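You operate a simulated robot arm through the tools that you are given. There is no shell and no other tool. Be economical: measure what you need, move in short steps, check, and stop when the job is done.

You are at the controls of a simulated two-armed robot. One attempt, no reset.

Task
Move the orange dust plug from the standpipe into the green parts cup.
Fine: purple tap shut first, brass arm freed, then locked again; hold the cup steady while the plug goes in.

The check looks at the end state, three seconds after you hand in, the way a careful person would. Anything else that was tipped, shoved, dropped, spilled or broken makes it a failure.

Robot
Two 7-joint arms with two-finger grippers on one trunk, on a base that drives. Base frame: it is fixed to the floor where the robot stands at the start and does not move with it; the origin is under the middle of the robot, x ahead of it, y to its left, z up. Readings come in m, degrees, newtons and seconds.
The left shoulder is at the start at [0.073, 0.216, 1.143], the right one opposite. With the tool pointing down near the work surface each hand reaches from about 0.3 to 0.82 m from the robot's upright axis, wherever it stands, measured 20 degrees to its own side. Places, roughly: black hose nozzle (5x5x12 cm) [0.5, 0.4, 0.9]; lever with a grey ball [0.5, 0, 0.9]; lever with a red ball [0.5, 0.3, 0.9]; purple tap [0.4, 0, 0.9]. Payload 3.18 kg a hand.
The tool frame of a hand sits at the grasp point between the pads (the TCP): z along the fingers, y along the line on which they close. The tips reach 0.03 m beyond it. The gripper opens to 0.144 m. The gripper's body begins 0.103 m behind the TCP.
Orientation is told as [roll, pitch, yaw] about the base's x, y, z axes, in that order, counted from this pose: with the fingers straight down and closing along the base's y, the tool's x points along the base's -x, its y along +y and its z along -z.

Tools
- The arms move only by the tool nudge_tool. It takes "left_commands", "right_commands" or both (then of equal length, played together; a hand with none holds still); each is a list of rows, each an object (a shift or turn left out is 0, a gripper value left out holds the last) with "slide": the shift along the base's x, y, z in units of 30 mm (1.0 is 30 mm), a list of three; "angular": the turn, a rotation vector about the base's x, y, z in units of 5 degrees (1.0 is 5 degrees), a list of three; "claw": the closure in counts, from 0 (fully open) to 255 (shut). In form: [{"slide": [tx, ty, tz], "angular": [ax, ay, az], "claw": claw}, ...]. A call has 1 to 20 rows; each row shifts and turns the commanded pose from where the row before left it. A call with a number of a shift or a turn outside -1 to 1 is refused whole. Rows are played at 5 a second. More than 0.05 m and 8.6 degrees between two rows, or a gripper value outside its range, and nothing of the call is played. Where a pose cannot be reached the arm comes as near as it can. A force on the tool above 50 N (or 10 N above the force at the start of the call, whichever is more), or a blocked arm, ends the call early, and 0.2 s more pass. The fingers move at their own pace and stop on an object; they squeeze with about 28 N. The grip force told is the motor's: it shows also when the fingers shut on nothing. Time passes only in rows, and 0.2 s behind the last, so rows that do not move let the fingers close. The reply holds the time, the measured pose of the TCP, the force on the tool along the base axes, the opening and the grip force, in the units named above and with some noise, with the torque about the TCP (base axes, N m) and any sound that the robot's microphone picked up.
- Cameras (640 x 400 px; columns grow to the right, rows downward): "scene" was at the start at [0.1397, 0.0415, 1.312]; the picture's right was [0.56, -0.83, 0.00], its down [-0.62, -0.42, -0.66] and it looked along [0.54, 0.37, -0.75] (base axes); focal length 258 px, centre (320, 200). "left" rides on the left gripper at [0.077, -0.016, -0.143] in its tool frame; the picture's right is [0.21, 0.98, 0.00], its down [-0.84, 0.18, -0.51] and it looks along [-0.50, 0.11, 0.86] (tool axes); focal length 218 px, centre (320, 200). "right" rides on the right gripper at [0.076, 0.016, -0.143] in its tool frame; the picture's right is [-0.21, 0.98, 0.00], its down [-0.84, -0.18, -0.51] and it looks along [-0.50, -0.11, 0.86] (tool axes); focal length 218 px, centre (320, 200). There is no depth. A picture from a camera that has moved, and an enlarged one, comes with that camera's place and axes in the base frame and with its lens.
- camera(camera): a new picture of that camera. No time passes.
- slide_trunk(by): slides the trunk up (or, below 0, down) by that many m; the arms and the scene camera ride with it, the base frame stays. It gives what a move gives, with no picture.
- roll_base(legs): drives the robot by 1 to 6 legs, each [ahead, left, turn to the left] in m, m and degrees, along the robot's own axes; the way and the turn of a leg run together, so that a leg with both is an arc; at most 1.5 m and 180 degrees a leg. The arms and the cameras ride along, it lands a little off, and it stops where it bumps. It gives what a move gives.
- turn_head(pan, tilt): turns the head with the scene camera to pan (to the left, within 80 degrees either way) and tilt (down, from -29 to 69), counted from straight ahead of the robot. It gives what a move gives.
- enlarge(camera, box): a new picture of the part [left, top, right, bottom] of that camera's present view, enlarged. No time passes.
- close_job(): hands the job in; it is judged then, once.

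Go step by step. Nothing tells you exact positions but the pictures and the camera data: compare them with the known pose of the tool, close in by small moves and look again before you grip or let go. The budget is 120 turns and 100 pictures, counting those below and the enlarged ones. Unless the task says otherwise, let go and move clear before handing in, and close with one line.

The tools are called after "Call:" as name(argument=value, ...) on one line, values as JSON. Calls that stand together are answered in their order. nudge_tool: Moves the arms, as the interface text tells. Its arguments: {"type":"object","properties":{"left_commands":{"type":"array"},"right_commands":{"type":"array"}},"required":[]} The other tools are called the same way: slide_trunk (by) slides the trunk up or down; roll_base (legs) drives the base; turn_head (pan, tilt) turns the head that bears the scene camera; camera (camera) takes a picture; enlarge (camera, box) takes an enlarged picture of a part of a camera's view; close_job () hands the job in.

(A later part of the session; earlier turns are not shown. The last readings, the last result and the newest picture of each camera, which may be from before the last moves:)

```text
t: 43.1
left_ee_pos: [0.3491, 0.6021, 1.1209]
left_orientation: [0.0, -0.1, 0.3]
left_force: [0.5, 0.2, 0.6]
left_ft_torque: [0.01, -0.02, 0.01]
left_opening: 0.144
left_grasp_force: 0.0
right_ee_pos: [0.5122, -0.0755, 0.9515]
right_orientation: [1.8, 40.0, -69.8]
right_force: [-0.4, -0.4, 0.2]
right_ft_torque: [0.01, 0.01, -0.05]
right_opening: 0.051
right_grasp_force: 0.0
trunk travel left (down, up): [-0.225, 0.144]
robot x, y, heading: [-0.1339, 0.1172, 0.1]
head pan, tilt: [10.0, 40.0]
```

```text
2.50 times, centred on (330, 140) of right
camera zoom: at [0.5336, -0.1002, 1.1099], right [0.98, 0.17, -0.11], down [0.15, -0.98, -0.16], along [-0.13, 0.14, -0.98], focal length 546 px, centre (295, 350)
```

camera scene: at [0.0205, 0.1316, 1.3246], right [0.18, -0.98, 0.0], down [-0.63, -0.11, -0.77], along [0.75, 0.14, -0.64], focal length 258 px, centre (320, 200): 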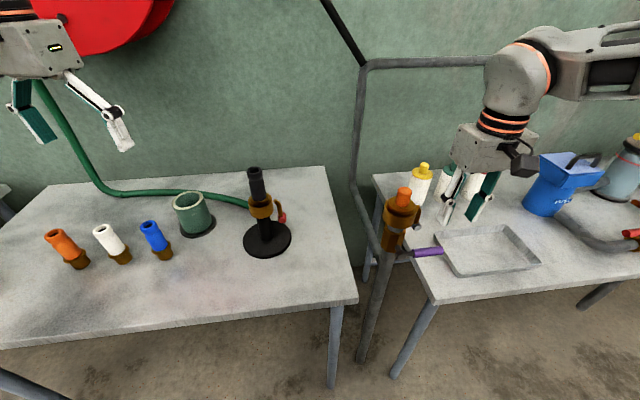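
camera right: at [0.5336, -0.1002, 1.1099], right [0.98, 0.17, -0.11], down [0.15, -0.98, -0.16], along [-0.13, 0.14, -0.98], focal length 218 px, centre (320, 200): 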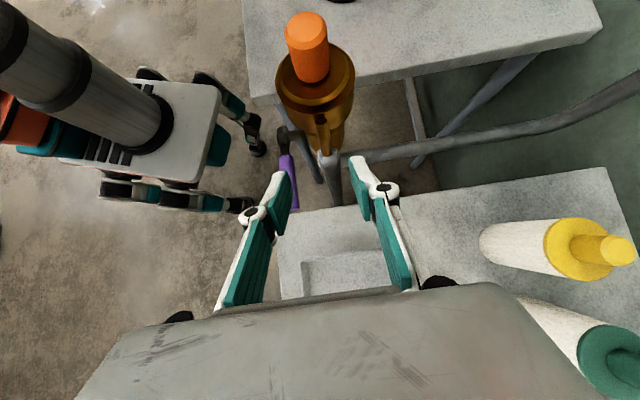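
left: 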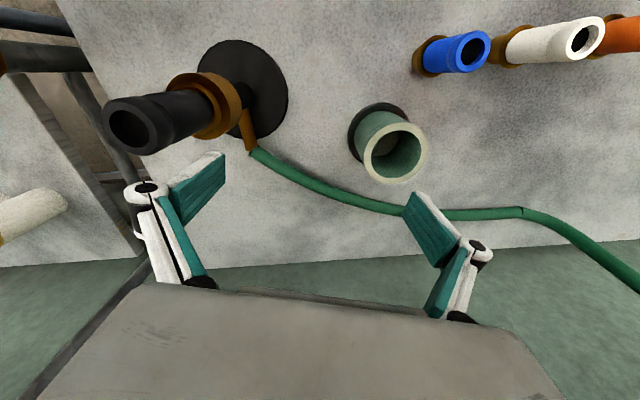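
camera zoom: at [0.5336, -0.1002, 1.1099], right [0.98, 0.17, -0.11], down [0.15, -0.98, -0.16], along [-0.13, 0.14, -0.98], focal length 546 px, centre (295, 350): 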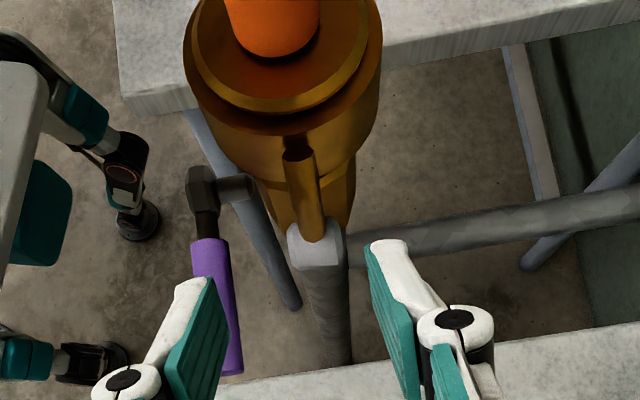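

The ball is straight along the approach line, about 9 mm off to +x. I'll correct that and advance.

Call:
nudge_tool(right_commands=[{"slide": [0.3, 0.06, 0]}, {"slide": [-0.15, 0.45, -0.6]}, {"slide": [-0.15, 0.45, -0.6]}, {"slide": [-0.15, 0.45, -0.55]}, {}])

Call:
enlarge(camera="right", box=[230, 60, 430, 220])

Call:
enlarge(camera="scene", box=[360, 140, 480, 260])

```text
t: 44.3
left_ee_pos: [0.3491, 0.6026, 1.1203]
left_orientation: [0.0, 0.0, 0.3]
left_force: [0.0, 0.3, 0.0]
left_ft_torque: [-0.01, 0.0, -0.01]
left_opening: 0.144
left_grasp_force: 0.0
right_ee_pos: [0.5078, -0.0302, 0.8965]
right_orientation: [1.8, 39.9, -69.7]
right_force: [-0.1, -1.2, -1.0]
right_ft_torque: [0.01, 0.0, -0.04]
right_opening: 0.0505
right_grasp_force: 0.0
trunk travel left (down, up): [-0.225, 0.144]
robot x, y, heading: [-0.1412, 0.1203, 0.3]
head pan, tilt: [10.0, 40.0]
```

```text
2.50 times, centred on (330, 140) of right
camera zoom: at [0.5289, -0.0573, 1.0568], right [0.98, 0.17, -0.11], down [0.15, -0.98, -0.16], along [-0.13, 0.14, -0.98], focal length 546 px, centre (295, 350)
```

zoom: 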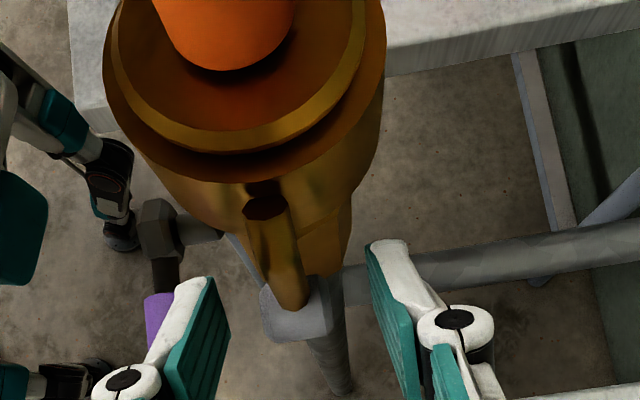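

```text
3.33 times, centred on (420, 200) of scene
camera zoom: at [0.0203, 0.1316, 1.3247], right [0.18, -0.98, 0.0], down [-0.63, -0.11, -0.77], along [0.75, 0.14, -0.64], focal length 862 px, centre (-13, 200)
```

zoom: 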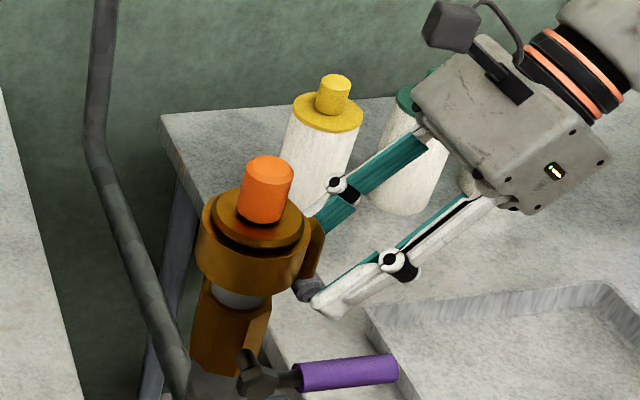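

The ball is now between the pads. I'll edge in 5 mm and close on it.

Call:
nudge_tool(right_commands=[{"slide": [-0.03, 0.1, -0.13]}, {"claw": 200}, {"claw": 220}, {"claw": 255}, {}, {}])

Call:
enlarge(camera="right", box=[230, 60, 430, 220])

```text
t: 45.7
left_ee_pos: [0.3488, 0.6029, 1.1208]
left_orientation: [0.0, -0.1, 0.3]
left_force: [-0.5, -0.2, 0.2]
left_ft_torque: [0.0, -0.02, -0.01]
left_opening: 0.144
left_grasp_force: 0.1
right_ee_pos: [0.5065, -0.029, 0.8935]
right_orientation: [1.7, 39.9, -69.8]
right_force: [-3.4, -0.6, -1.3]
right_ft_torque: [-0.28, 0.73, 0.01]
right_opening: 0.0173
right_grasp_force: 44.7
trunk travel left (down, up): [-0.225, 0.144]
robot x, y, heading: [-0.142, 0.1196, 0.2]
head pan, tilt: [10.0, 40.0]
```

```text
2.50 times, centred on (330, 140) of right
camera zoom: at [0.5278, -0.0544, 1.0525], right [0.98, 0.17, -0.11], down [0.15, -0.98, -0.16], along [-0.14, 0.13, -0.98], focal length 546 px, centre (295, 350)
```

zoom: 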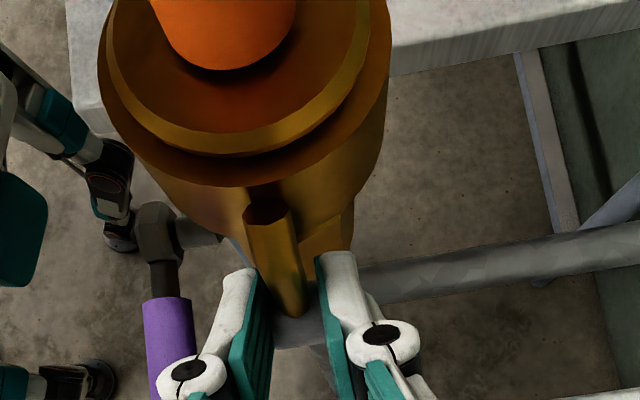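

Grip is firm on the knob (17 mm). I'll swing the brass arm outward and up in small arc steps, watching the force.

Call:
nudge_tool(right_commands=[{"slide": [0.052, -0.158, 0.053]}, {"slide": [0.05, -0.152, 0.067]}, {"slide": [0.048, -0.146, 0.08]}, {"slide": [0.045, -0.139, 0.093]}, {}])

Call:
enlarge(camera="right", box=[230, 60, 430, 220])

```text
t: 46.9
left_ee_pos: [0.3493, 0.6044, 1.1193]
left_orientation: [-0.1, 0.0, 0.3]
left_force: [0.6, -0.1, 0.4]
left_ft_torque: [-0.02, -0.02, 0.04]
left_opening: 0.1438
left_grasp_force: 0.0
right_ee_pos: [0.5121, -0.0471, 0.901]
right_orientation: [1.8, 39.8, -69.7]
right_force: [-8.3, 14.7, -8.1]
right_ft_torque: [-0.94, -0.01, 0.01]
right_opening: 0.0175
right_grasp_force: 45.0
trunk travel left (down, up): [-0.225, 0.144]
robot x, y, heading: [-0.1379, 0.1174, 0.5]
head pan, tilt: [10.0, 40.0]
```

```text
2.50 times, centred on (330, 140) of right
camera zoom: at [0.5334, -0.0717, 1.0604], right [0.98, 0.17, -0.11], down [0.15, -0.98, -0.15], along [-0.13, 0.13, -0.98], focal length 546 px, centre (295, 350)
```

zoom: 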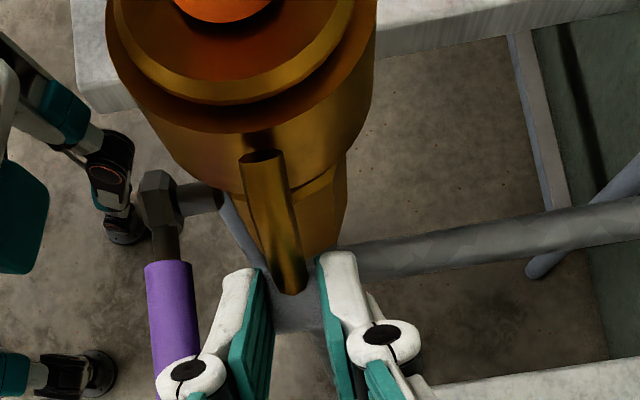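

Call:
nudge_tool(right_commands=[{"slide": [0.033, -0.1, 0.13], "angular": [-0.95, -0.31, 0]}, {"slide": [0.03, -0.092, 0.137], "angular": [-0.95, -0.31, 0]}, {"slide": [0.026, -0.079, 0.147], "angular": [-0.95, -0.31, 0]}, {"slide": [0.022, -0.067, 0.152], "angular": [-0.95, -0.31, 0]}, {"slide": [0.018, -0.054, 0.157], "angular": [-0.95, -0.31, 0]}, {}])

Call:
enlarge(camera="right", box=[230, 60, 430, 220])

Call:
enlarge(camera="scene", box=[360, 140, 480, 260])

```text
t: 48.3
left_ee_pos: [0.3489, 0.6032, 1.1192]
left_orientation: [-0.1, -0.2, 0.3]
left_force: [0.7, -0.1, -0.4]
left_ft_torque: [-0.05, 0.02, -0.01]
left_opening: 0.1442
left_grasp_force: 0.1
right_ee_pos: [0.5146, -0.0558, 0.924]
right_orientation: [0.8, 14.9, -70.1]
right_force: [-10.7, 19.5, -1.5]
right_ft_torque: [-0.29, 0.26, -0.1]
right_opening: 0.0176
right_grasp_force: 45.0
trunk travel left (down, up): [-0.225, 0.144]
robot x, y, heading: [-0.14, 0.1188, 0.5]
head pan, tilt: [10.0, 40.0]
```

```text
2.50 times, centred on (330, 140) of right
camera zoom: at [0.5147, -0.0146, 1.0828], right [0.99, 0.14, -0.04], down [0.15, -0.95, 0.27], along [0.0, -0.27, -0.96], focal length 546 px, centre (295, 350)
```

zoom: 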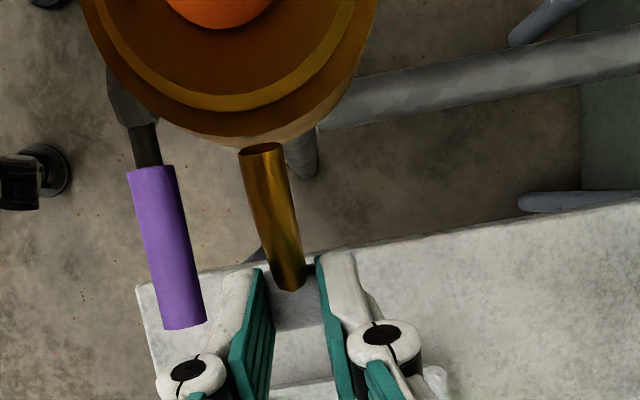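

```text
3.33 times, centred on (420, 200) of scene
camera zoom: at [0.0195, 0.1337, 1.3247], right [0.18, -0.98, 0.0], down [-0.63, -0.12, -0.77], along [0.75, 0.13, -0.64], focal length 862 px, centre (-13, 200)
```

zoom: 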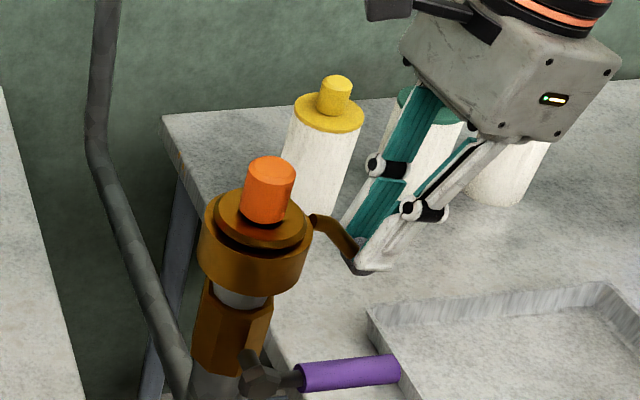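

The arm is swinging out. The reaction is radial, so I'll go mostly up now.

Call:
nudge_tool(right_commands=[{"slide": [-0.02, 0.03, 0.16], "angular": [-0.95, -0.31, 0]}, {"slide": [-0.015, 0.02, 0.165], "angular": [-0.95, -0.31, 0]}, {"slide": [-0.01, 0.02, 0.165], "angular": [-0.95, -0.31, 0]}, {"slide": [0, 0, 0.165]}, {"slide": [0, 0, 0.165]}, {}])

Call:
enlarge(camera="right", box=[230, 60, 430, 220])

Call:
enlarge(camera="scene", box=[360, 140, 480, 260])

```text
t: 49.7
left_ee_pos: [0.3519, 0.604, 1.1184]
left_orientation: [-0.1, 0.1, 0.2]
left_force: [-0.4, 0.0, 0.0]
left_ft_torque: [-0.01, 0.0, 0.01]
left_opening: 0.1437
left_grasp_force: 0.1
right_ee_pos: [0.5156, -0.0588, 0.9454]
right_orientation: [0.3, -0.2, -70.3]
right_force: [-1.5, 5.2, -20.2]
right_ft_torque: [-1.01, -0.3, -0.01]
right_opening: 0.0178
right_grasp_force: 44.8
trunk travel left (down, up): [-0.225, 0.144]
robot x, y, heading: [-0.1367, 0.1182, 0.3]
head pan, tilt: [10.0, 40.0]
```

```text
2.50 times, centred on (330, 140) of right
camera zoom: at [0.5039, 0.0206, 1.0887], right [0.99, 0.13, 0.0], down [0.11, -0.85, 0.51], along [0.07, -0.5, -0.86], focal length 546 px, centre (295, 350)
```

zoom: 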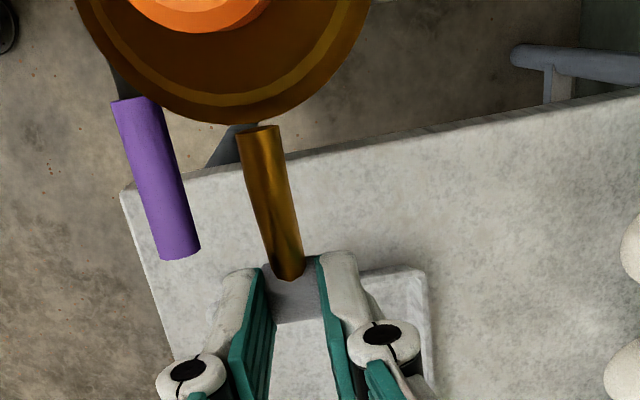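

```text
3.33 times, centred on (420, 200) of scene
camera zoom: at [0.0222, 0.1317, 1.3241], right [0.18, -0.98, 0.0], down [-0.63, -0.11, -0.77], along [0.75, 0.13, -0.64], focal length 862 px, centre (-13, 200)
```

zoom: 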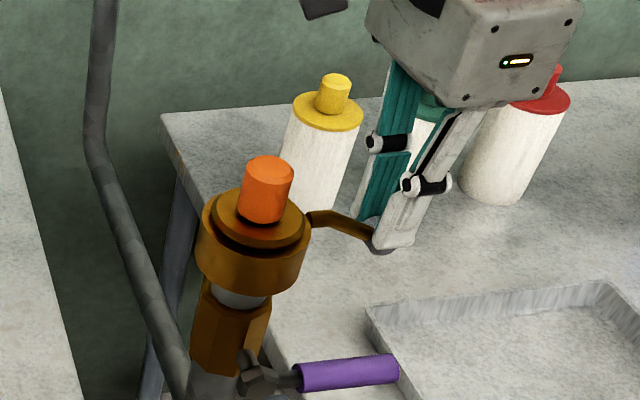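

Call:
nudge_tool(right_commands=[{"slide": [-0.01, 0.02, 0.15]}, {"slide": [-0.01, 0.03, 0.15]}, {"slide": [-0.01, 0.03, 0.15]}, {}])

Call:
enlarge(camera="scene", box=[360, 140, 480, 260])

```text
t: 50.7
left_ee_pos: [0.35, 0.6021, 1.1212]
left_orientation: [-0.1, 0.0, 0.3]
left_force: [0.1, -0.1, 0.1]
left_ft_torque: [-0.05, 0.02, 0.0]
left_opening: 0.1443
left_grasp_force: 0.1
right_ee_pos: [0.5142, -0.0526, 0.9618]
right_orientation: [0.4, -0.1, -70.2]
right_force: [-0.4, -0.2, 0.3]
right_ft_torque: [0.01, -0.01, 0.02]
right_opening: 0.0
right_grasp_force: 30.5
trunk travel left (down, up): [-0.225, 0.144]
robot x, y, heading: [-0.141, 0.1163, 0.1]
head pan, tilt: [10.0, 40.0]
```

```text
3.33 times, centred on (420, 200) of scene
camera zoom: at [0.0206, 0.1318, 1.3246], right [0.18, -0.98, 0.0], down [-0.63, -0.11, -0.77], along [0.75, 0.14, -0.64], focal length 862 px, centre (-13, 200)
```

zoom: 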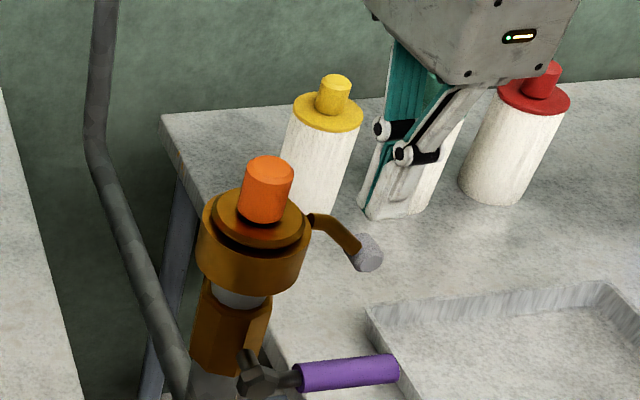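

The grip slipped off, but the arm remains swung out. I'll check its state from the right camera.

Call:
nudge_tool(right_commands=[{"slide": [0.2, -0.5, 0.5], "claw": 200}, {"slide": [0.2, -0.5, 0.3]}, {"slide": [0.2, -0.5, 0]}, {"angular": [0.95, 0.31, 0]}, {"angular": [0.95, 0.31, 0]}, {"angular": [0.95, 0.31, 0]}, {"angular": [0.95, 0.31, 0]}, {"angular": [0.95, 0.31, 0]}, {"angular": [0.95, 0.31, 0]}, {"angular": [0.95, 0.31, 0]}, {"angular": [0.95, 0.31, 0]}, {"angular": [0.95, 0.31, 0], "claw": 255}, {"angular": [0.95, 0.31, 0]}, {"angular": [0.95, 0.31, 0]}, {"angular": [0.95, 0.31, 0]}])

Call:
camera(camera="right")

Call:
enlarge(camera="scene", box=[360, 140, 480, 260])

```text
t: 53.9
left_ee_pos: [0.3502, 0.6026, 1.1196]
left_orientation: [-0.1, -0.1, 0.3]
left_force: [0.5, -0.7, 0.9]
left_ft_torque: [0.03, 0.02, 0.02]
left_opening: 0.1444
left_grasp_force: 0.0
right_ee_pos: [0.5317, -0.0982, 0.9858]
right_orientation: [3.2, 60.1, -68.6]
right_force: [-0.4, -0.2, -0.9]
right_ft_torque: [-0.04, -0.05, -0.03]
right_opening: 0.0
right_grasp_force: 28.1
trunk travel left (down, up): [-0.225, 0.144]
robot x, y, heading: [-0.1391, 0.1163, 0.4]
head pan, tilt: [10.0, 40.0]
```

```text
57 pictures are left
camera right: at [0.5702, -0.1747, 1.1235], right [0.96, 0.21, -0.15], down [0.12, -0.87, -0.48], along [-0.24, 0.45, -0.86], focal length 218 px, centre (320, 200)
```

right: 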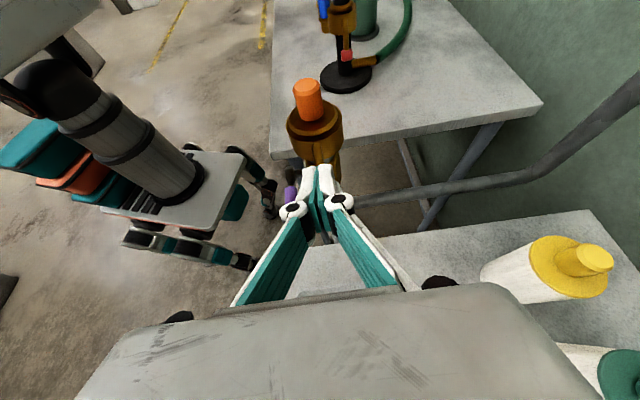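

```text
3.33 times, centred on (420, 200) of scene
camera zoom: at [0.0209, 0.1315, 1.3245], right [0.18, -0.98, 0.0], down [-0.63, -0.11, -0.77], along [0.75, 0.14, -0.64], focal length 862 px, centre (-13, 200)
```

zoom: 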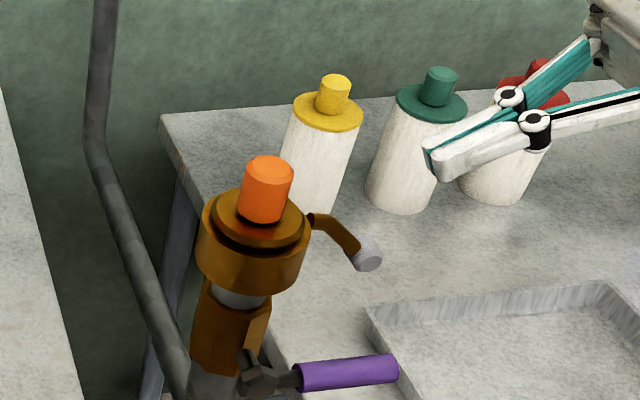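

The arm rests about 50–60° out. I'll put the closed fingertips under the knob and lift it further.

Call:
nudge_tool(right_commands=[{"slide": [0, -0.18, -0.93]}, {"slide": [0, -0.18, -0.93]}, {"slide": [0, -0.18, -0.93]}, {"slide": [0, -0.18, -0.93]}, {"slide": [-0.19, 0.62, 0]}, {"slide": [-0.19, 0.62, 0]}, {"slide": [-0.19, 0.62, 0]}, {}])

Call:
enlarge(camera="right", box=[230, 80, 430, 240])

Call:
enlarge(camera="scene", box=[360, 140, 480, 260])

```text
t: 55.7
left_ee_pos: [0.3492, 0.6029, 1.1208]
left_orientation: [0.1, -0.1, 0.4]
left_force: [-0.5, -0.5, 1.1]
left_ft_torque: [0.01, 0.02, 0.01]
left_opening: 0.1441
left_grasp_force: 0.2
right_ee_pos: [0.5149, -0.0621, 0.873]
right_orientation: [3.2, 59.9, -68.6]
right_force: [-0.3, -1.0, 0.5]
right_ft_torque: [0.04, 0.01, -0.02]
right_opening: 0.0
right_grasp_force: 27.8
trunk travel left (down, up): [-0.225, 0.144]
robot x, y, heading: [-0.1345, 0.1207, 0.3]
head pan, tilt: [10.0, 40.0]
```

```text
2.50 times, centred on (330, 160) of right
camera zoom: at [0.5529, -0.1386, 1.0119], right [0.96, 0.21, -0.15], down [0.12, -0.87, -0.48], along [-0.23, 0.44, -0.86], focal length 546 px, centre (295, 300)
```

zoom: 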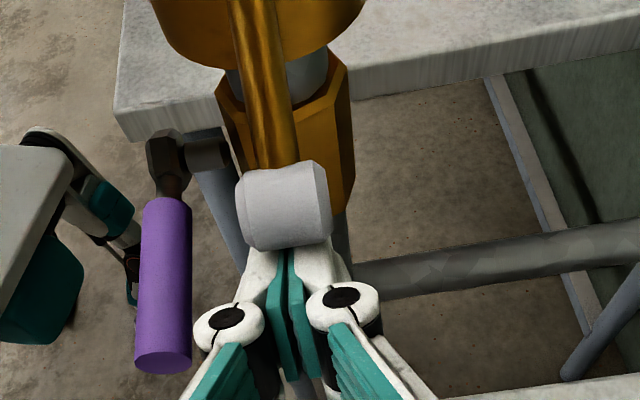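

```text
3.33 times, centred on (420, 200) of scene
camera zoom: at [0.0206, 0.1316, 1.3246], right [0.18, -0.98, 0.0], down [-0.63, -0.11, -0.77], along [0.75, 0.14, -0.64], focal length 862 px, centre (-13, 200)
```

zoom: 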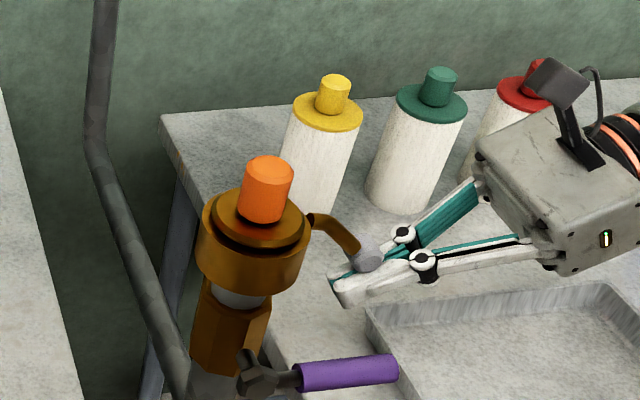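

The fingertips are beneath the knob. Lifting in small steps.

Call:
nudge_tool(right_commands=[{"slide": [0, 0, 0.17]}, {"slide": [0, 0, 0.17]}, {"slide": [0, 0, 0.17]}, {"slide": [0, 0, 0.17]}, {"slide": [0, 0, 0.17]}, {"slide": [0, 0, 0.17]}, {}])

Call:
enlarge(camera="scene", box=[360, 140, 480, 260])

```text
t: 57.3
left_ee_pos: [0.3497, 0.6017, 1.1195]
left_orientation: [0.0, -0.1, 0.4]
left_force: [0.1, -0.5, -0.2]
left_ft_torque: [0.04, 0.03, -0.01]
left_opening: 0.1441
left_grasp_force: 0.1
right_ee_pos: [0.5148, -0.0655, 0.9042]
right_orientation: [3.4, 59.8, -68.6]
right_force: [0.1, 0.0, -1.0]
right_ft_torque: [0.0, 0.02, -0.01]
right_opening: 0.0002
right_grasp_force: 28.4
trunk travel left (down, up): [-0.225, 0.144]
robot x, y, heading: [-0.1363, 0.1174, 0.4]
head pan, tilt: [10.0, 40.0]
```

```text
3.33 times, centred on (420, 200) of scene
camera zoom: at [0.0206, 0.1316, 1.3246], right [0.18, -0.98, 0.0], down [-0.63, -0.11, -0.77], along [0.75, 0.14, -0.64], focal length 862 px, centre (-13, 200)
```

zoom: 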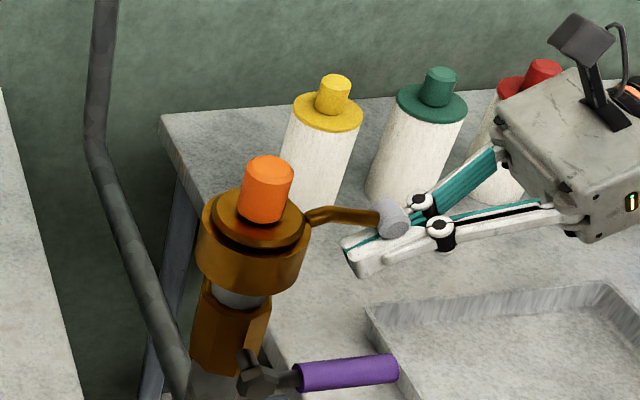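

Call:
nudge_tool(right_commands=[{"slide": [0, 0, 0.17]}, {"slide": [0, 0, 0.17]}, {"slide": [0, 0, 0.17]}, {"slide": [0, 0, 0.17]}, {"slide": [0, 0, 0.17]}, {"slide": [0, 0, 0.17]}, {}])

Call:
enlarge(camera="scene", box=[360, 140, 480, 260])

```text
t: 58.9
left_ee_pos: [0.3507, 0.6016, 1.1189]
left_orientation: [0.0, 0.0, 0.3]
left_force: [0.2, 0.8, -0.1]
left_ft_torque: [0.0, -0.02, 0.03]
left_opening: 0.144
left_grasp_force: 0.1
right_ee_pos: [0.5153, -0.0662, 0.9307]
right_orientation: [3.0, 59.8, -68.8]
right_force: [0.3, -3.3, -13.2]
right_ft_torque: [0.01, 0.04, 0.01]
right_opening: 0.0003
right_grasp_force: 27.7
trunk travel left (down, up): [-0.225, 0.144]
robot x, y, heading: [-0.1351, 0.1205, 0.3]
head pan, tilt: [10.0, 40.0]
```

```text
3.33 times, centred on (420, 200) of scene
camera zoom: at [0.0218, 0.131, 1.3241], right [0.18, -0.98, 0.0], down [-0.63, -0.11, -0.77], along [0.75, 0.14, -0.64], focal length 862 px, centre (-13, 200)
```

zoom: 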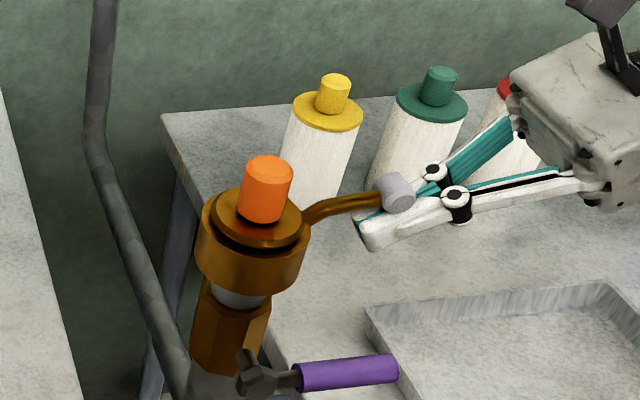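

Call:
nudge_tool(right_commands=[{"slide": [0, 0, 0.15]}, {"slide": [0, 0, 0.15]}, {}])

Call:
enlarge(camera="scene", box=[360, 140, 480, 260])

```text
t: 59.7
left_ee_pos: [0.3529, 0.6014, 1.1182]
left_orientation: [0.1, 0.2, 0.3]
left_force: [-0.3, 0.9, 0.8]
left_ft_torque: [-0.02, 0.0, -0.02]
left_opening: 0.144
left_grasp_force: 0.1
right_ee_pos: [0.517, -0.0677, 0.9333]
right_orientation: [2.1, 59.1, -69.8]
right_force: [1.9, -10.1, -40.5]
right_ft_torque: [-0.08, -0.05, -0.2]
right_opening: 0.0059
right_grasp_force: 30.4
trunk travel left (down, up): [-0.225, 0.144]
robot x, y, heading: [-0.1354, 0.1187, 0.4]
head pan, tilt: [10.0, 40.0]
```

```text
3.33 times, centred on (420, 200) of scene
camera zoom: at [0.0243, 0.1296, 1.3237], right [0.18, -0.98, 0.0], down [-0.64, -0.11, -0.76], along [0.75, 0.14, -0.64], focal length 862 px, centre (-13, 200)
```

zoom: 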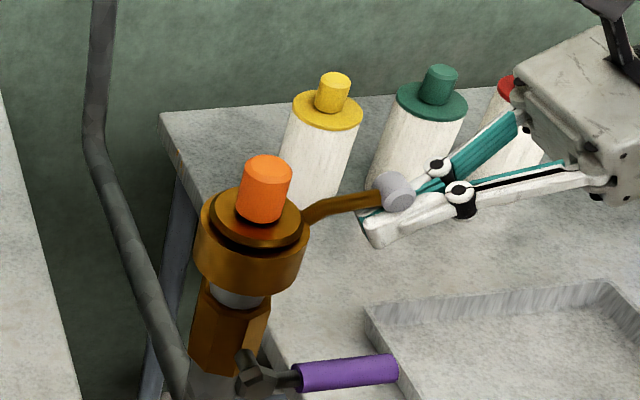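

40 N: the arm is at its fully open stop. I'll back out from under it, rise, and turn the hand to vertical.

Call:
nudge_tool(right_commands=[{"slide": [0, 0, -0.5]}, {"slide": [0.2, -0.65, -0.2]}, {"slide": [0.25, -0.9, 0]}, {"slide": [0.25, -0.9, 0]}, {"slide": [0, -0.3, 1]}, {"slide": [0, 0, 1]}, {"slide": [0, 0, 1], "angular": [-0.95, -0.33, 0]}, {"slide": [0, 0, 1], "angular": [-0.95, -0.33, 0]}, {"slide": [0, 0, 0.6], "angular": [-0.95, -0.33, 0]}, {"angular": [-0.95, -0.33, 0]}, {"angular": [-0.95, -0.33, 0]}, {"angular": [-0.95, -0.33, 0]}, {"angular": [-0.95, -0.33, 0]}, {"angular": [-0.95, -0.33, 0]}, {"angular": [-0.95, -0.33, 0]}, {"angular": [-0.95, -0.33, 0]}, {"angular": [-0.95, -0.33, 0]}, {"angular": [-0.95, -0.33, 0], "claw": 150}, {}])

Call:
enlarge(camera="scene", box=[360, 140, 480, 260])

```text
t: 63.7
left_ee_pos: [0.3483, 0.6015, 1.1194]
left_orientation: [-0.1, 0.0, 0.3]
left_force: [0.0, -0.2, 0.5]
left_ft_torque: [0.02, -0.01, 0.01]
left_opening: 0.1443
left_grasp_force: 0.1
right_ee_pos: [0.5361, -0.1475, 1.0613]
right_orientation: [1.3, -0.5, -69.7]
right_force: [1.0, 0.2, -0.6]
right_ft_torque: [-0.01, 0.05, 0.01]
right_opening: 0.0592
right_grasp_force: 0.0
trunk travel left (down, up): [-0.225, 0.144]
robot x, y, heading: [-0.1399, 0.1216, 0.1]
head pan, tilt: [10.0, 40.0]
```

```text
3.33 times, centred on (420, 200) of scene
camera zoom: at [0.0206, 0.1313, 1.3245], right [0.18, -0.98, 0.0], down [-0.63, -0.11, -0.77], along [0.75, 0.14, -0.64], focal length 862 px, centre (-13, 200)
```

zoom: 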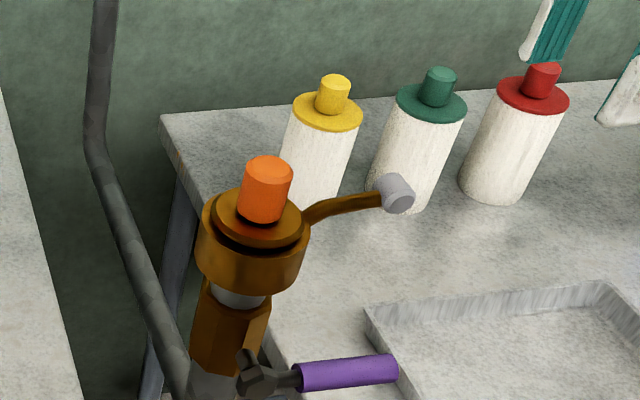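

The arm stays open. I'll move the right hand over the plug at about [0.480, 0.029] and check the alignment.

Call:
nudge_tool(right_commands=[{"slide": [-0.31, 0.98, 0]}, {"slide": [-0.31, 0.98, 0]}, {"slide": [-0.31, 0.98, 0]}, {"slide": [-0.31, 0.98, 0]}, {"slide": [-0.31, 0.98, 0]}, {"slide": [-0.31, 0.98, 0]}, {}])

Call:
camera(camera="right")

Call:
camera(camera="scene")

```text
t: 65.3
left_ee_pos: [0.3495, 0.6021, 1.1197]
left_orientation: [0.0, 0.1, 0.3]
left_force: [0.1, -0.6, 0.4]
left_ft_torque: [-0.01, -0.03, 0.01]
left_opening: 0.1441
left_grasp_force: 0.1
right_ee_pos: [0.4806, 0.0276, 1.0629]
right_orientation: [1.3, -0.5, -69.7]
right_force: [-0.4, -0.1, 0.5]
right_ft_torque: [0.01, -0.01, -0.02]
right_opening: 0.0593
right_grasp_force: 0.1
trunk travel left (down, up): [-0.225, 0.144]
robot x, y, heading: [-0.1387, 0.1205, 0.0]
head pan, tilt: [10.0, 40.0]
```

```text
49 pictures are left
camera right: at [0.4649, 0.1065, 1.2056], right [0.99, 0.14, 0.02], down [0.11, -0.85, 0.51], along [0.09, -0.5, -0.86], focal length 218 px, centre (320, 200)
```

right: 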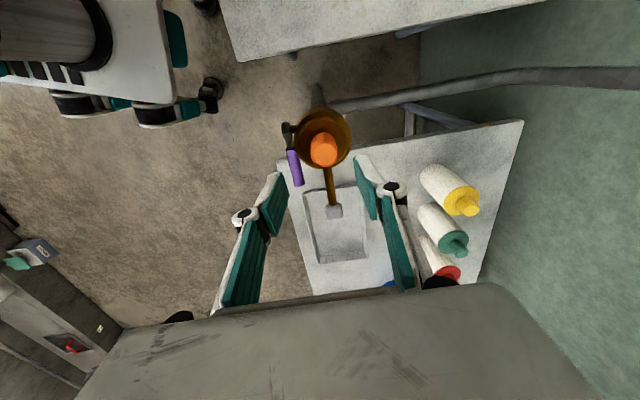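

```text
48 pictures are left
camera scene: at [0.0206, 0.131, 1.3246], right [0.18, -0.98, 0.0], down [-0.63, -0.11, -0.77], along [0.75, 0.14, -0.64], focal length 258 px, centre (320, 200)
```

scene: 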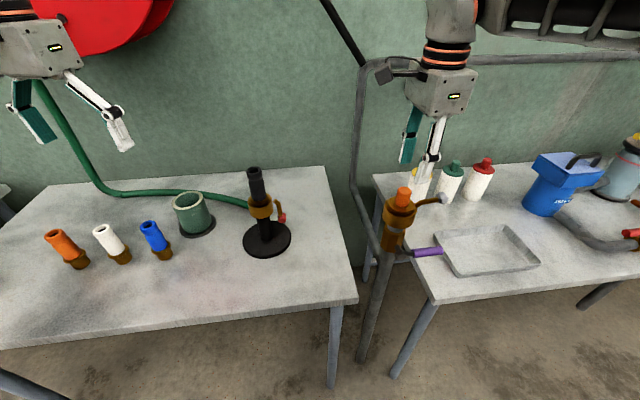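

Nearly aligned. I'll shift 4 mm in +x and descend, with the tips stopping just above the coupling face.

Call:
nudge_tool(right_commands=[{"slide": [0.13, 0.06, -0.5]}, {"slide": [0, 0, -0.7]}, {"slide": [0, 0, -0.6]}, {"slide": [0, 0, -0.5]}, {}])

Call:
enlarge(camera="right", box=[230, 90, 430, 250])

Call:
enlarge(camera="scene", box=[360, 140, 480, 260])

```text
t: 66.5
left_ee_pos: [0.3483, 0.6035, 1.12]
left_orientation: [0.0, -0.1, 0.3]
left_force: [0.1, 0.5, 0.4]
left_ft_torque: [0.01, 0.02, -0.02]
left_opening: 0.1437
left_grasp_force: 0.2
right_ee_pos: [0.4825, 0.0302, 0.9923]
right_orientation: [1.3, -0.6, -69.7]
right_force: [0.7, -0.2, -0.5]
right_ft_torque: [0.0, 0.01, -0.03]
right_opening: 0.0592
right_grasp_force: 0.1
trunk travel left (down, up): [-0.225, 0.144]
robot x, y, heading: [-0.1369, 0.12, 0.1]
head pan, tilt: [10.0, 40.0]
```

```text
2.50 times, centred on (330, 170) of right
camera zoom: at [0.4675, 0.1083, 1.1356], right [0.99, 0.14, 0.02], down [0.11, -0.85, 0.51], along [0.09, -0.5, -0.86], focal length 546 px, centre (295, 275)
```

zoom: 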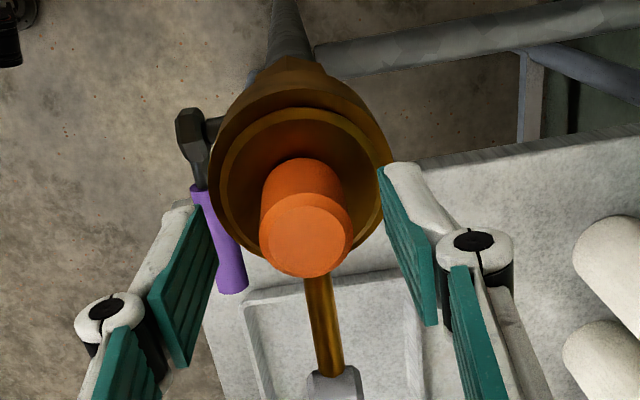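

```text
3.33 times, centred on (420, 200) of scene
camera zoom: at [0.0203, 0.1317, 1.3246], right [0.18, -0.98, 0.0], down [-0.63, -0.11, -0.77], along [0.75, 0.14, -0.64], focal length 862 px, centre (-13, 200)
```

zoom: 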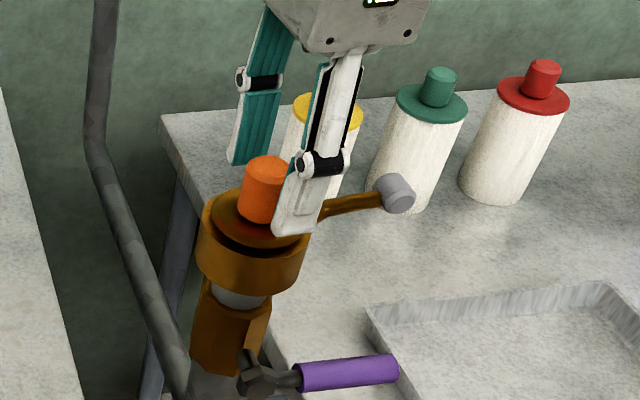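

The plug is centred between the pads. I'll close on it and pull gently upward.

Call:
nudge_tool(right_commands=[{"slide": [0.06, 0, 0], "claw": 190}, {"claw": 215}, {"claw": 255}, {}, {}, {"slide": [0, 0, 0.15]}, {"slide": [0, 0, 0.15]}, {"slide": [0, 0, 0.2]}, {}])

Call:
enlarge(camera="scene", box=[360, 120, 480, 240])

```text
t: 68.5
left_ee_pos: [0.3497, 0.6026, 1.1193]
left_orientation: [-0.1, 0.0, 0.3]
left_force: [-0.1, 0.4, 0.2]
left_ft_torque: [-0.01, -0.01, 0.02]
left_opening: 0.1439
left_grasp_force: 0.1
right_ee_pos: [0.4863, 0.0297, 1.0079]
right_orientation: [1.3, -0.5, -69.7]
right_force: [0.1, 0.2, -2.5]
right_ft_torque: [0.02, 0.0, -0.01]
right_opening: 0.0295
right_grasp_force: 28.0
trunk travel left (down, up): [-0.225, 0.144]
robot x, y, heading: [-0.1408, 0.1178, 0.5]
head pan, tilt: [10.0, 40.0]
```

```text
3.33 times, centred on (420, 180) of scene
camera zoom: at [0.0208, 0.1316, 1.3245], right [0.18, -0.98, 0.0], down [-0.63, -0.11, -0.77], along [0.75, 0.14, -0.64], focal length 862 px, centre (-13, 267)
```

zoom: 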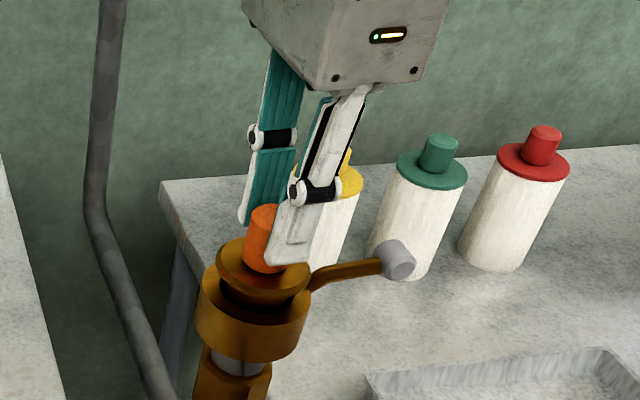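

The plug comes up freely, with a brass collar beneath it. I'll lift it well clear.

Call:
nudge_tool(right_commands=[{"slide": [0, 0, 0.4]}, {"slide": [0, 0, 0.6]}, {"slide": [0, 0, 0.8]}, {"slide": [0, 0, 0.8]}, {"slide": [0, 0, 0.8]}, {}])

Call:
enlarge(camera="scene", box=[360, 80, 500, 240])

Call:
enlarge(camera="scene", box=[40, 150, 300, 290])

```text
t: 69.9
left_ee_pos: [0.3502, 0.6019, 1.1191]
left_orientation: [-0.1, 0.0, 0.3]
left_force: [-1.2, 0.1, 0.1]
left_ft_torque: [0.01, 0.02, 0.01]
left_opening: 0.1441
left_grasp_force: 0.1
right_ee_pos: [0.4854, 0.0303, 1.1073]
right_orientation: [1.2, -0.5, -69.8]
right_force: [0.2, -0.2, -2.8]
right_ft_torque: [0.01, -0.02, -0.05]
right_opening: 0.0293
right_grasp_force: 28.2
trunk travel left (down, up): [-0.225, 0.144]
robot x, y, heading: [-0.1383, 0.1197, 0.6]
head pan, tilt: [10.0, 40.0]
```

```text
2.50 times, centred on (430, 160) of scene
camera zoom: at [0.0212, 0.1314, 1.3244], right [0.18, -0.98, 0.0], down [-0.63, -0.11, -0.77], along [0.75, 0.14, -0.64], focal length 646 px, centre (45, 300)
```

zoom: 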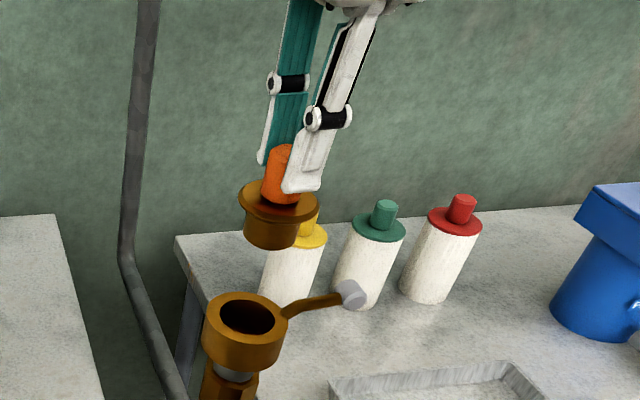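

```text
2.46 times, centred on (170, 220) of scene
camera zoom: at [0.0212, 0.1314, 1.3244], right [0.18, -0.98, 0.0], down [-0.63, -0.11, -0.77], along [0.75, 0.14, -0.64], focal length 636 px, centre (689, 151)
```

zoom: 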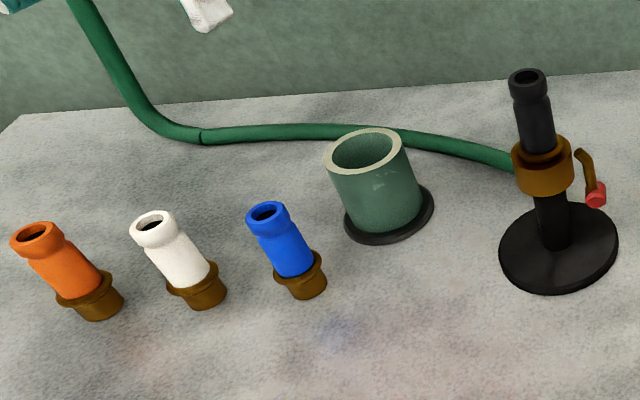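

The plug is out: orange grip, brass flange, about 3 cm shank. I make the cup about [0.471, 0.570], rim z about 0.885, table z about 0.78. I'll draw the plug back towards the robot, then drive left so both arms can reach the cup.

Call:
nudge_tool(right_commands=[{"slide": [-0.5, -0.2, 0.3]}, {"slide": [-1, 0, 0], "angular": [0, 0, 1]}, {"slide": [-1, 0, 0], "angular": [0, 0, 1]}, {"slide": [-1, 0, 0], "angular": [0, 0, 1]}, {"slide": [-1, 0, 0], "angular": [0, 0, 1]}, {"slide": [-0.5, 0, 0], "angular": [0, 0, 1]}, {"angular": [0, 0, 1]}, {"angular": [0, 0, 1]}, {"angular": [0, 0, 1]}, {}])

Call:
roll_base(legs=[[0, 0.4, 0]])

Call:
turn_head(pan=0, tilt=42)

Call:
camera(camera="scene")

```text
t: 72.1
left_ee_pos: [0.3497, 0.6026, 1.1195]
left_orientation: [0.1, 0.1, 0.3]
left_force: [-0.1, 0.5, 0.4]
left_ft_torque: [0.02, -0.01, 0.01]
left_opening: 0.1439
left_grasp_force: 0.1
right_ee_pos: [0.3361, 0.025, 1.1177]
right_orientation: [1.2, -0.5, -29.6]
right_force: [0.2, -0.3, -3.4]
right_ft_torque: [-0.05, 0.02, 0.0]
right_opening: 0.0293
right_grasp_force: 28.2
trunk travel left (down, up): [-0.225, 0.144]
robot x, y, heading: [-0.1339, 0.1186, 0.2]
head pan, tilt: [10.0, 40.0]
```

```text
t: 76.1
left_ee_pos: [0.3464, 1.0023, 1.1199]
left_orientation: [0.0, 0.0, 0.4]
left_force: [-0.4, 0.2, 0.9]
left_ft_torque: [-0.01, -0.02, -0.03]
left_opening: 0.1438
left_grasp_force: 0.1
right_ee_pos: [0.3345, 0.4246, 1.1175]
right_orientation: [1.2, -0.5, -29.5]
right_force: [0.4, 0.7, -2.3]
right_ft_torque: [-0.02, 0.03, -0.01]
right_opening: 0.0292
right_grasp_force: 27.9
trunk travel left (down, up): [-0.225, 0.144]
robot x, y, heading: [-0.1429, 0.5165, 0.6]
head pan, tilt: [10.0, 40.0]
```

```text
t: 76.8
left_ee_pos: [0.3459, 0.9999, 1.1199]
left_orientation: [0.0, 0.0, 0.5]
left_force: [0.2, 0.1, -0.3]
left_ft_torque: [0.01, -0.02, 0.01]
left_opening: 0.1436
left_grasp_force: 0.0
right_ee_pos: [0.3344, 0.423, 1.1174]
right_orientation: [1.4, -0.6, -29.5]
right_force: [0.0, -0.6, -2.5]
right_ft_torque: [0.0, 0.0, 0.0]
right_opening: 0.0294
right_grasp_force: 28.3
trunk travel left (down, up): [-0.225, 0.144]
robot x, y, heading: [-0.139, 0.5157, 0.4]
head pan, tilt: [0.0, 42.0]
```

```text
42 pictures are left
camera scene: at [0.0186, 0.5141, 1.3216], right [0.01, -1.0, 0.0], down [-0.67, -0.01, -0.74], along [0.74, 0.01, -0.67], focal length 258 px, centre (320, 200)
```

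scene: 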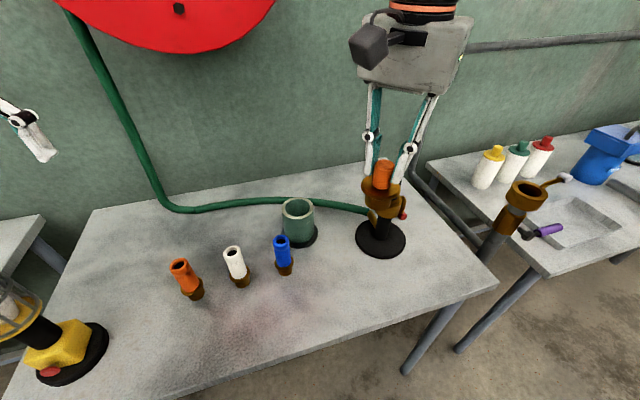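

Cup confirmed at [0.471, 0.574]. Now I'll turn the left hand so it can come in low and near-horizontal from the +y side, yaw first.

Call:
nudge_tool(left_commands=[{"angular": [0, 0, 1]}, {"angular": [0, 0, 1]}, {"angular": [0, 0, 1]}, {"angular": [0, 0, 1]}, {"angular": [0, 0, 1]}, {"angular": [0, 0, 1]}, {"angular": [0, 0, 1]}, {"angular": [0, 0, 1]}, {"angular": [0, 0, 1]}, {"angular": [0, 0, 1]}, {"angular": [0, 0, 1]}, {"angular": [0, 0, 1]}, {"angular": [0, 0, 1]}, {"angular": [0, 0, 1]}, {"angular": [0, 0, 1]}, {"slide": [0.8, -0.8, 0]}, {"slide": [0.8, -0.8, 0]}, {"slide": [0.8, -0.8, 0]}, {"slide": [0.8, -0.8, 0]}, {"slide": [0.8, -0.8, 0]}])

Call:
nudge_tool(left_commands=[{"angular": [-0.966, 0.26, 0]}, {"angular": [-0.966, 0.26, 0]}, {"angular": [-0.966, 0.26, 0]}, {"angular": [-0.966, 0.26, 0]}, {"angular": [-0.966, 0.26, 0]}, {"angular": [-0.966, 0.26, 0]}, {"angular": [-0.966, 0.26, 0]}, {"angular": [-0.966, 0.26, 0]}, {"angular": [-0.966, 0.26, 0]}, {"angular": [-0.966, 0.26, 0]}, {"angular": [-0.966, 0.26, 0]}, {"angular": [-0.966, 0.26, 0]}, {"angular": [-0.966, 0.26, 0]}])

Call:
camera(camera="scene")

```text
t: 81.0
left_ee_pos: [0.5002, 1.0833, 1.1884]
left_orientation: [0.2, 0.1, 75.5]
left_force: [-0.3, 0.3, -0.2]
left_ft_torque: [0.0, 0.01, -0.01]
left_opening: 0.1439
left_grasp_force: 0.1
left hand out of reach, approached as far as the arm can: row 7, 8, 9, 10, 11, 12, 13, 14, 15, 16, 17, 18, 19, 20
right_ee_pos: [0.3348, 0.4233, 1.1176]
right_orientation: [1.3, -0.5, -29.5]
right_force: [-0.2, 0.1, -3.4]
right_ft_torque: [0.01, -0.02, 0.05]
right_opening: 0.0292
right_grasp_force: 28.5
trunk travel left (down, up): [-0.225, 0.144]
robot x, y, heading: [-0.1399, 0.5156, 0.4]
head pan, tilt: [0.0, 42.0]
```

```text
t: 83.8
left_ee_pos: [0.397, 1.0349, 1.1651]
left_orientation: [0.4, 45.0, 75.9]
left_force: [-0.3, -0.2, -0.1]
left_ft_torque: [-0.01, 0.0, 0.05]
left_opening: 0.144
left_grasp_force: 0.0
left hand out of reach, approached as far as the arm can: row 1, 2, 3, 4, 5, 6, 7, 8, 9, 10, 11, 12, 13
right_ee_pos: [0.3344, 0.4238, 1.1174]
right_orientation: [1.3, -0.5, -29.6]
right_force: [0.9, 0.8, -2.6]
right_ft_torque: [-0.04, 0.01, -0.02]
right_opening: 0.0294
right_grasp_force: 28.0
trunk travel left (down, up): [-0.225, 0.144]
robot x, y, heading: [-0.1437, 0.5165, 0.3]
head pan, tilt: [0.0, 42.0]
```

```text
41 pictures are left
camera scene: at [0.0181, 0.5144, 1.3217], right [0.01, -1.0, 0.0], down [-0.67, 0.0, -0.74], along [0.74, 0.01, -0.67], focal length 258 px, centre (320, 200)
```

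scene: 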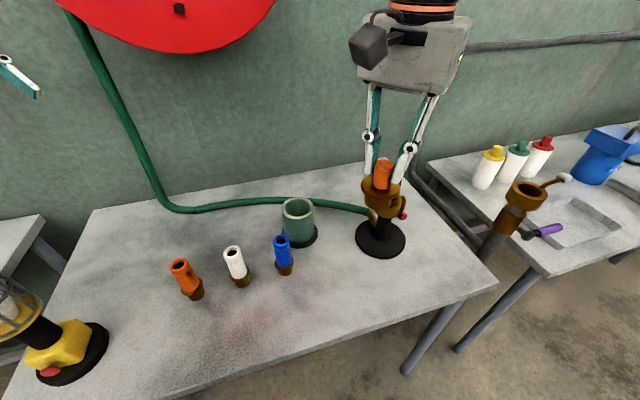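

The orientation is coming along. The hand is just too far out, so I'll move it inward.

Call:
nudge_tool(left_commands=[{"slide": [0, -1, -0.5]}, {"slide": [0, -1, -0.5]}, {"slide": [0.3, -1, -0.5]}, {"slide": [0.6, -0.8, -0.5]}, {"slide": [0.6, -0.8, -0.5]}, {"slide": [0.6, -0.8, -0.5]}, {"slide": [0.6, -0.8, -0.5]}])

Call:
camera(camera="scene")

```text
t: 85.5
left_ee_pos: [0.4823, 0.9631, 1.118]
left_orientation: [0.3, 44.9, 75.9]
left_force: [0.3, 0.0, -0.6]
left_ft_torque: [0.02, -0.01, -0.02]
left_opening: 0.1439
left_grasp_force: 0.1
left hand out of reach, approached as far as the arm can: row 2, 3, 4, 5, 6, 7
right_ee_pos: [0.3342, 0.4238, 1.1181]
right_orientation: [1.3, -0.5, -29.6]
right_force: [-0.1, -1.0, -2.1]
right_ft_torque: [0.0, -0.03, -0.01]
right_opening: 0.0294
right_grasp_force: 27.8
trunk travel left (down, up): [-0.225, 0.144]
robot x, y, heading: [-0.1374, 0.5168, 0.4]
head pan, tilt: [0.0, 42.0]
```

```text
40 pictures are left
camera scene: at [0.0176, 0.5139, 1.3219], right [0.01, -1.0, 0.0], down [-0.67, 0.0, -0.74], along [0.74, 0.01, -0.67], focal length 258 px, centre (320, 200)
```

scene: 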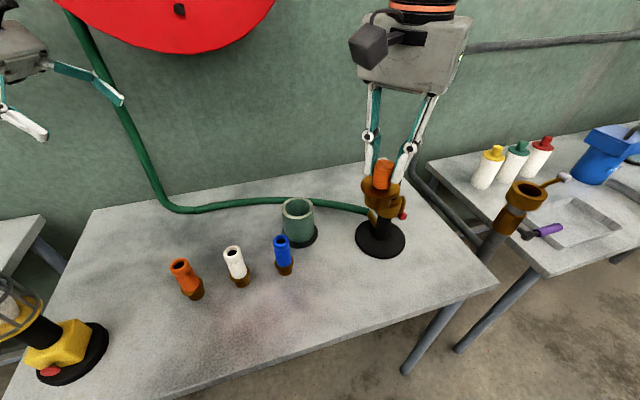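

Call:
nudge_tool(left_commands=[{"slide": [-0.3, -1, -0.3]}, {"slide": [-0.3, -1, -0.3]}, {"slide": [0, -1, -0.3]}, {"slide": [0, -1, -0.3]}, {"slide": [0, -1, -0.3]}, {"slide": [0, -1, -0.3]}])

```text
t: 86.8
left_ee_pos: [0.4902, 0.96, 1.0992]
left_orientation: [0.5, 45.0, 75.8]
left_force: [-0.5, -1.2, -0.5]
left_ft_torque: [0.0, 0.01, 0.03]
left_opening: 0.1439
left_grasp_force: 0.1
left hand out of reach, approached as far as the arm can: row 1, 2, 3, 4, 5, 6
right_ee_pos: [0.3347, 0.4238, 1.1189]
right_orientation: [1.3, -0.4, -29.5]
right_force: [0.3, 0.4, -2.8]
right_ft_torque: [0.0, -0.02, -0.01]
right_opening: 0.0291
right_grasp_force: 27.6
trunk travel left (down, up): [-0.225, 0.144]
robot x, y, heading: [-0.1439, 0.5146, 0.4]
head pan, tilt: [0.0, 42.0]
```

The left arm is stuck at a joint limit. I'll undo the tilt and yaw, move in first, then repeat the sequence that worked for the right arm, mirrored.

Call:
nudge_tool(left_commands=[{"angular": [0.966, -0.26, 0]}, {"angular": [0.966, -0.26, 0]}, {"angular": [0.966, -0.26, 0]}, {"angular": [0.966, -0.26, 0]}, {"angular": [0.966, -0.26, 0]}, {"angular": [0.966, -0.26, 0]}, {"angular": [0.966, -0.26, 0]}, {"angular": [0.966, -0.26, 0]}, {"angular": [0.966, -0.26, 0]}, {"angular": [0, 0, -1]}, {"angular": [0, 0, -1]}, {"angular": [0, 0, -1]}, {"angular": [0, 0, -1]}, {"angular": [0, 0, -1]}, {"angular": [0, 0, -1]}, {"angular": [0, 0, -1]}, {"angular": [0, 0, -1]}, {"angular": [0, 0, -1]}, {"angular": [0, 0, -1]}, {"angular": [0, 0, -1]}])

Call:
nudge_tool(left_commands=[{"slide": [-0.6, -0.8, 0], "angular": [0, 0, -1]}, {"slide": [-0.6, -0.8, 0], "angular": [0, 0, -1]}, {"slide": [-0.6, -0.8, 0], "angular": [0, 0, -1]}, {"slide": [0, -0.8, 0], "angular": [0, 0, -1]}, {"slide": [0, -0.8, -0.3]}, {"slide": [0, -0.5, -0.3]}, {}])

```text
t: 91.0
left_ee_pos: [0.4975, 1.074, 1.0929]
left_orientation: [0.2, 10.2, 20.4]
left_force: [-0.1, 0.1, 0.4]
left_ft_torque: [0.0, -0.02, 0.01]
left_opening: 0.1438
left_grasp_force: 0.1
left hand out of reach, approached as far as the arm can: row 1, 2, 3, 4, 5, 6, 7, 8, 9, 10, 12, 15, 18
right_ee_pos: [0.3355, 0.4243, 1.1174]
right_orientation: [1.4, -0.5, -29.5]
right_force: [-0.3, -0.5, -2.4]
right_ft_torque: [0.01, 0.0, 0.01]
right_opening: 0.0294
right_grasp_force: 28.2
trunk travel left (down, up): [-0.225, 0.144]
robot x, y, heading: [-0.1391, 0.5164, 0.5]
head pan, tilt: [0.0, 42.0]
```

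```text
t: 92.8
left_ee_pos: [0.4362, 0.9805, 1.0658]
left_orientation: [-1.7, 10.4, 4.9]
left_force: [-0.1, -0.7, 0.0]
left_ft_torque: [-0.03, 0.01, -0.01]
left_opening: 0.1438
left_grasp_force: 0.1
right_ee_pos: [0.3375, 0.4362, 1.1162]
right_orientation: [1.0, -0.4, -28.7]
right_force: [0.0, -1.6, -3.1]
right_ft_torque: [0.09, 0.04, 0.01]
right_opening: 0.0294
right_grasp_force: 28.3
trunk travel left (down, up): [-0.225, 0.144]
robot x, y, heading: [-0.1382, 0.5146, 1.4]
head pan, tilt: [0.0, 42.0]
stopped in row 7 (left hand): the arm was blocked; the commanded pose is now the measured one
```

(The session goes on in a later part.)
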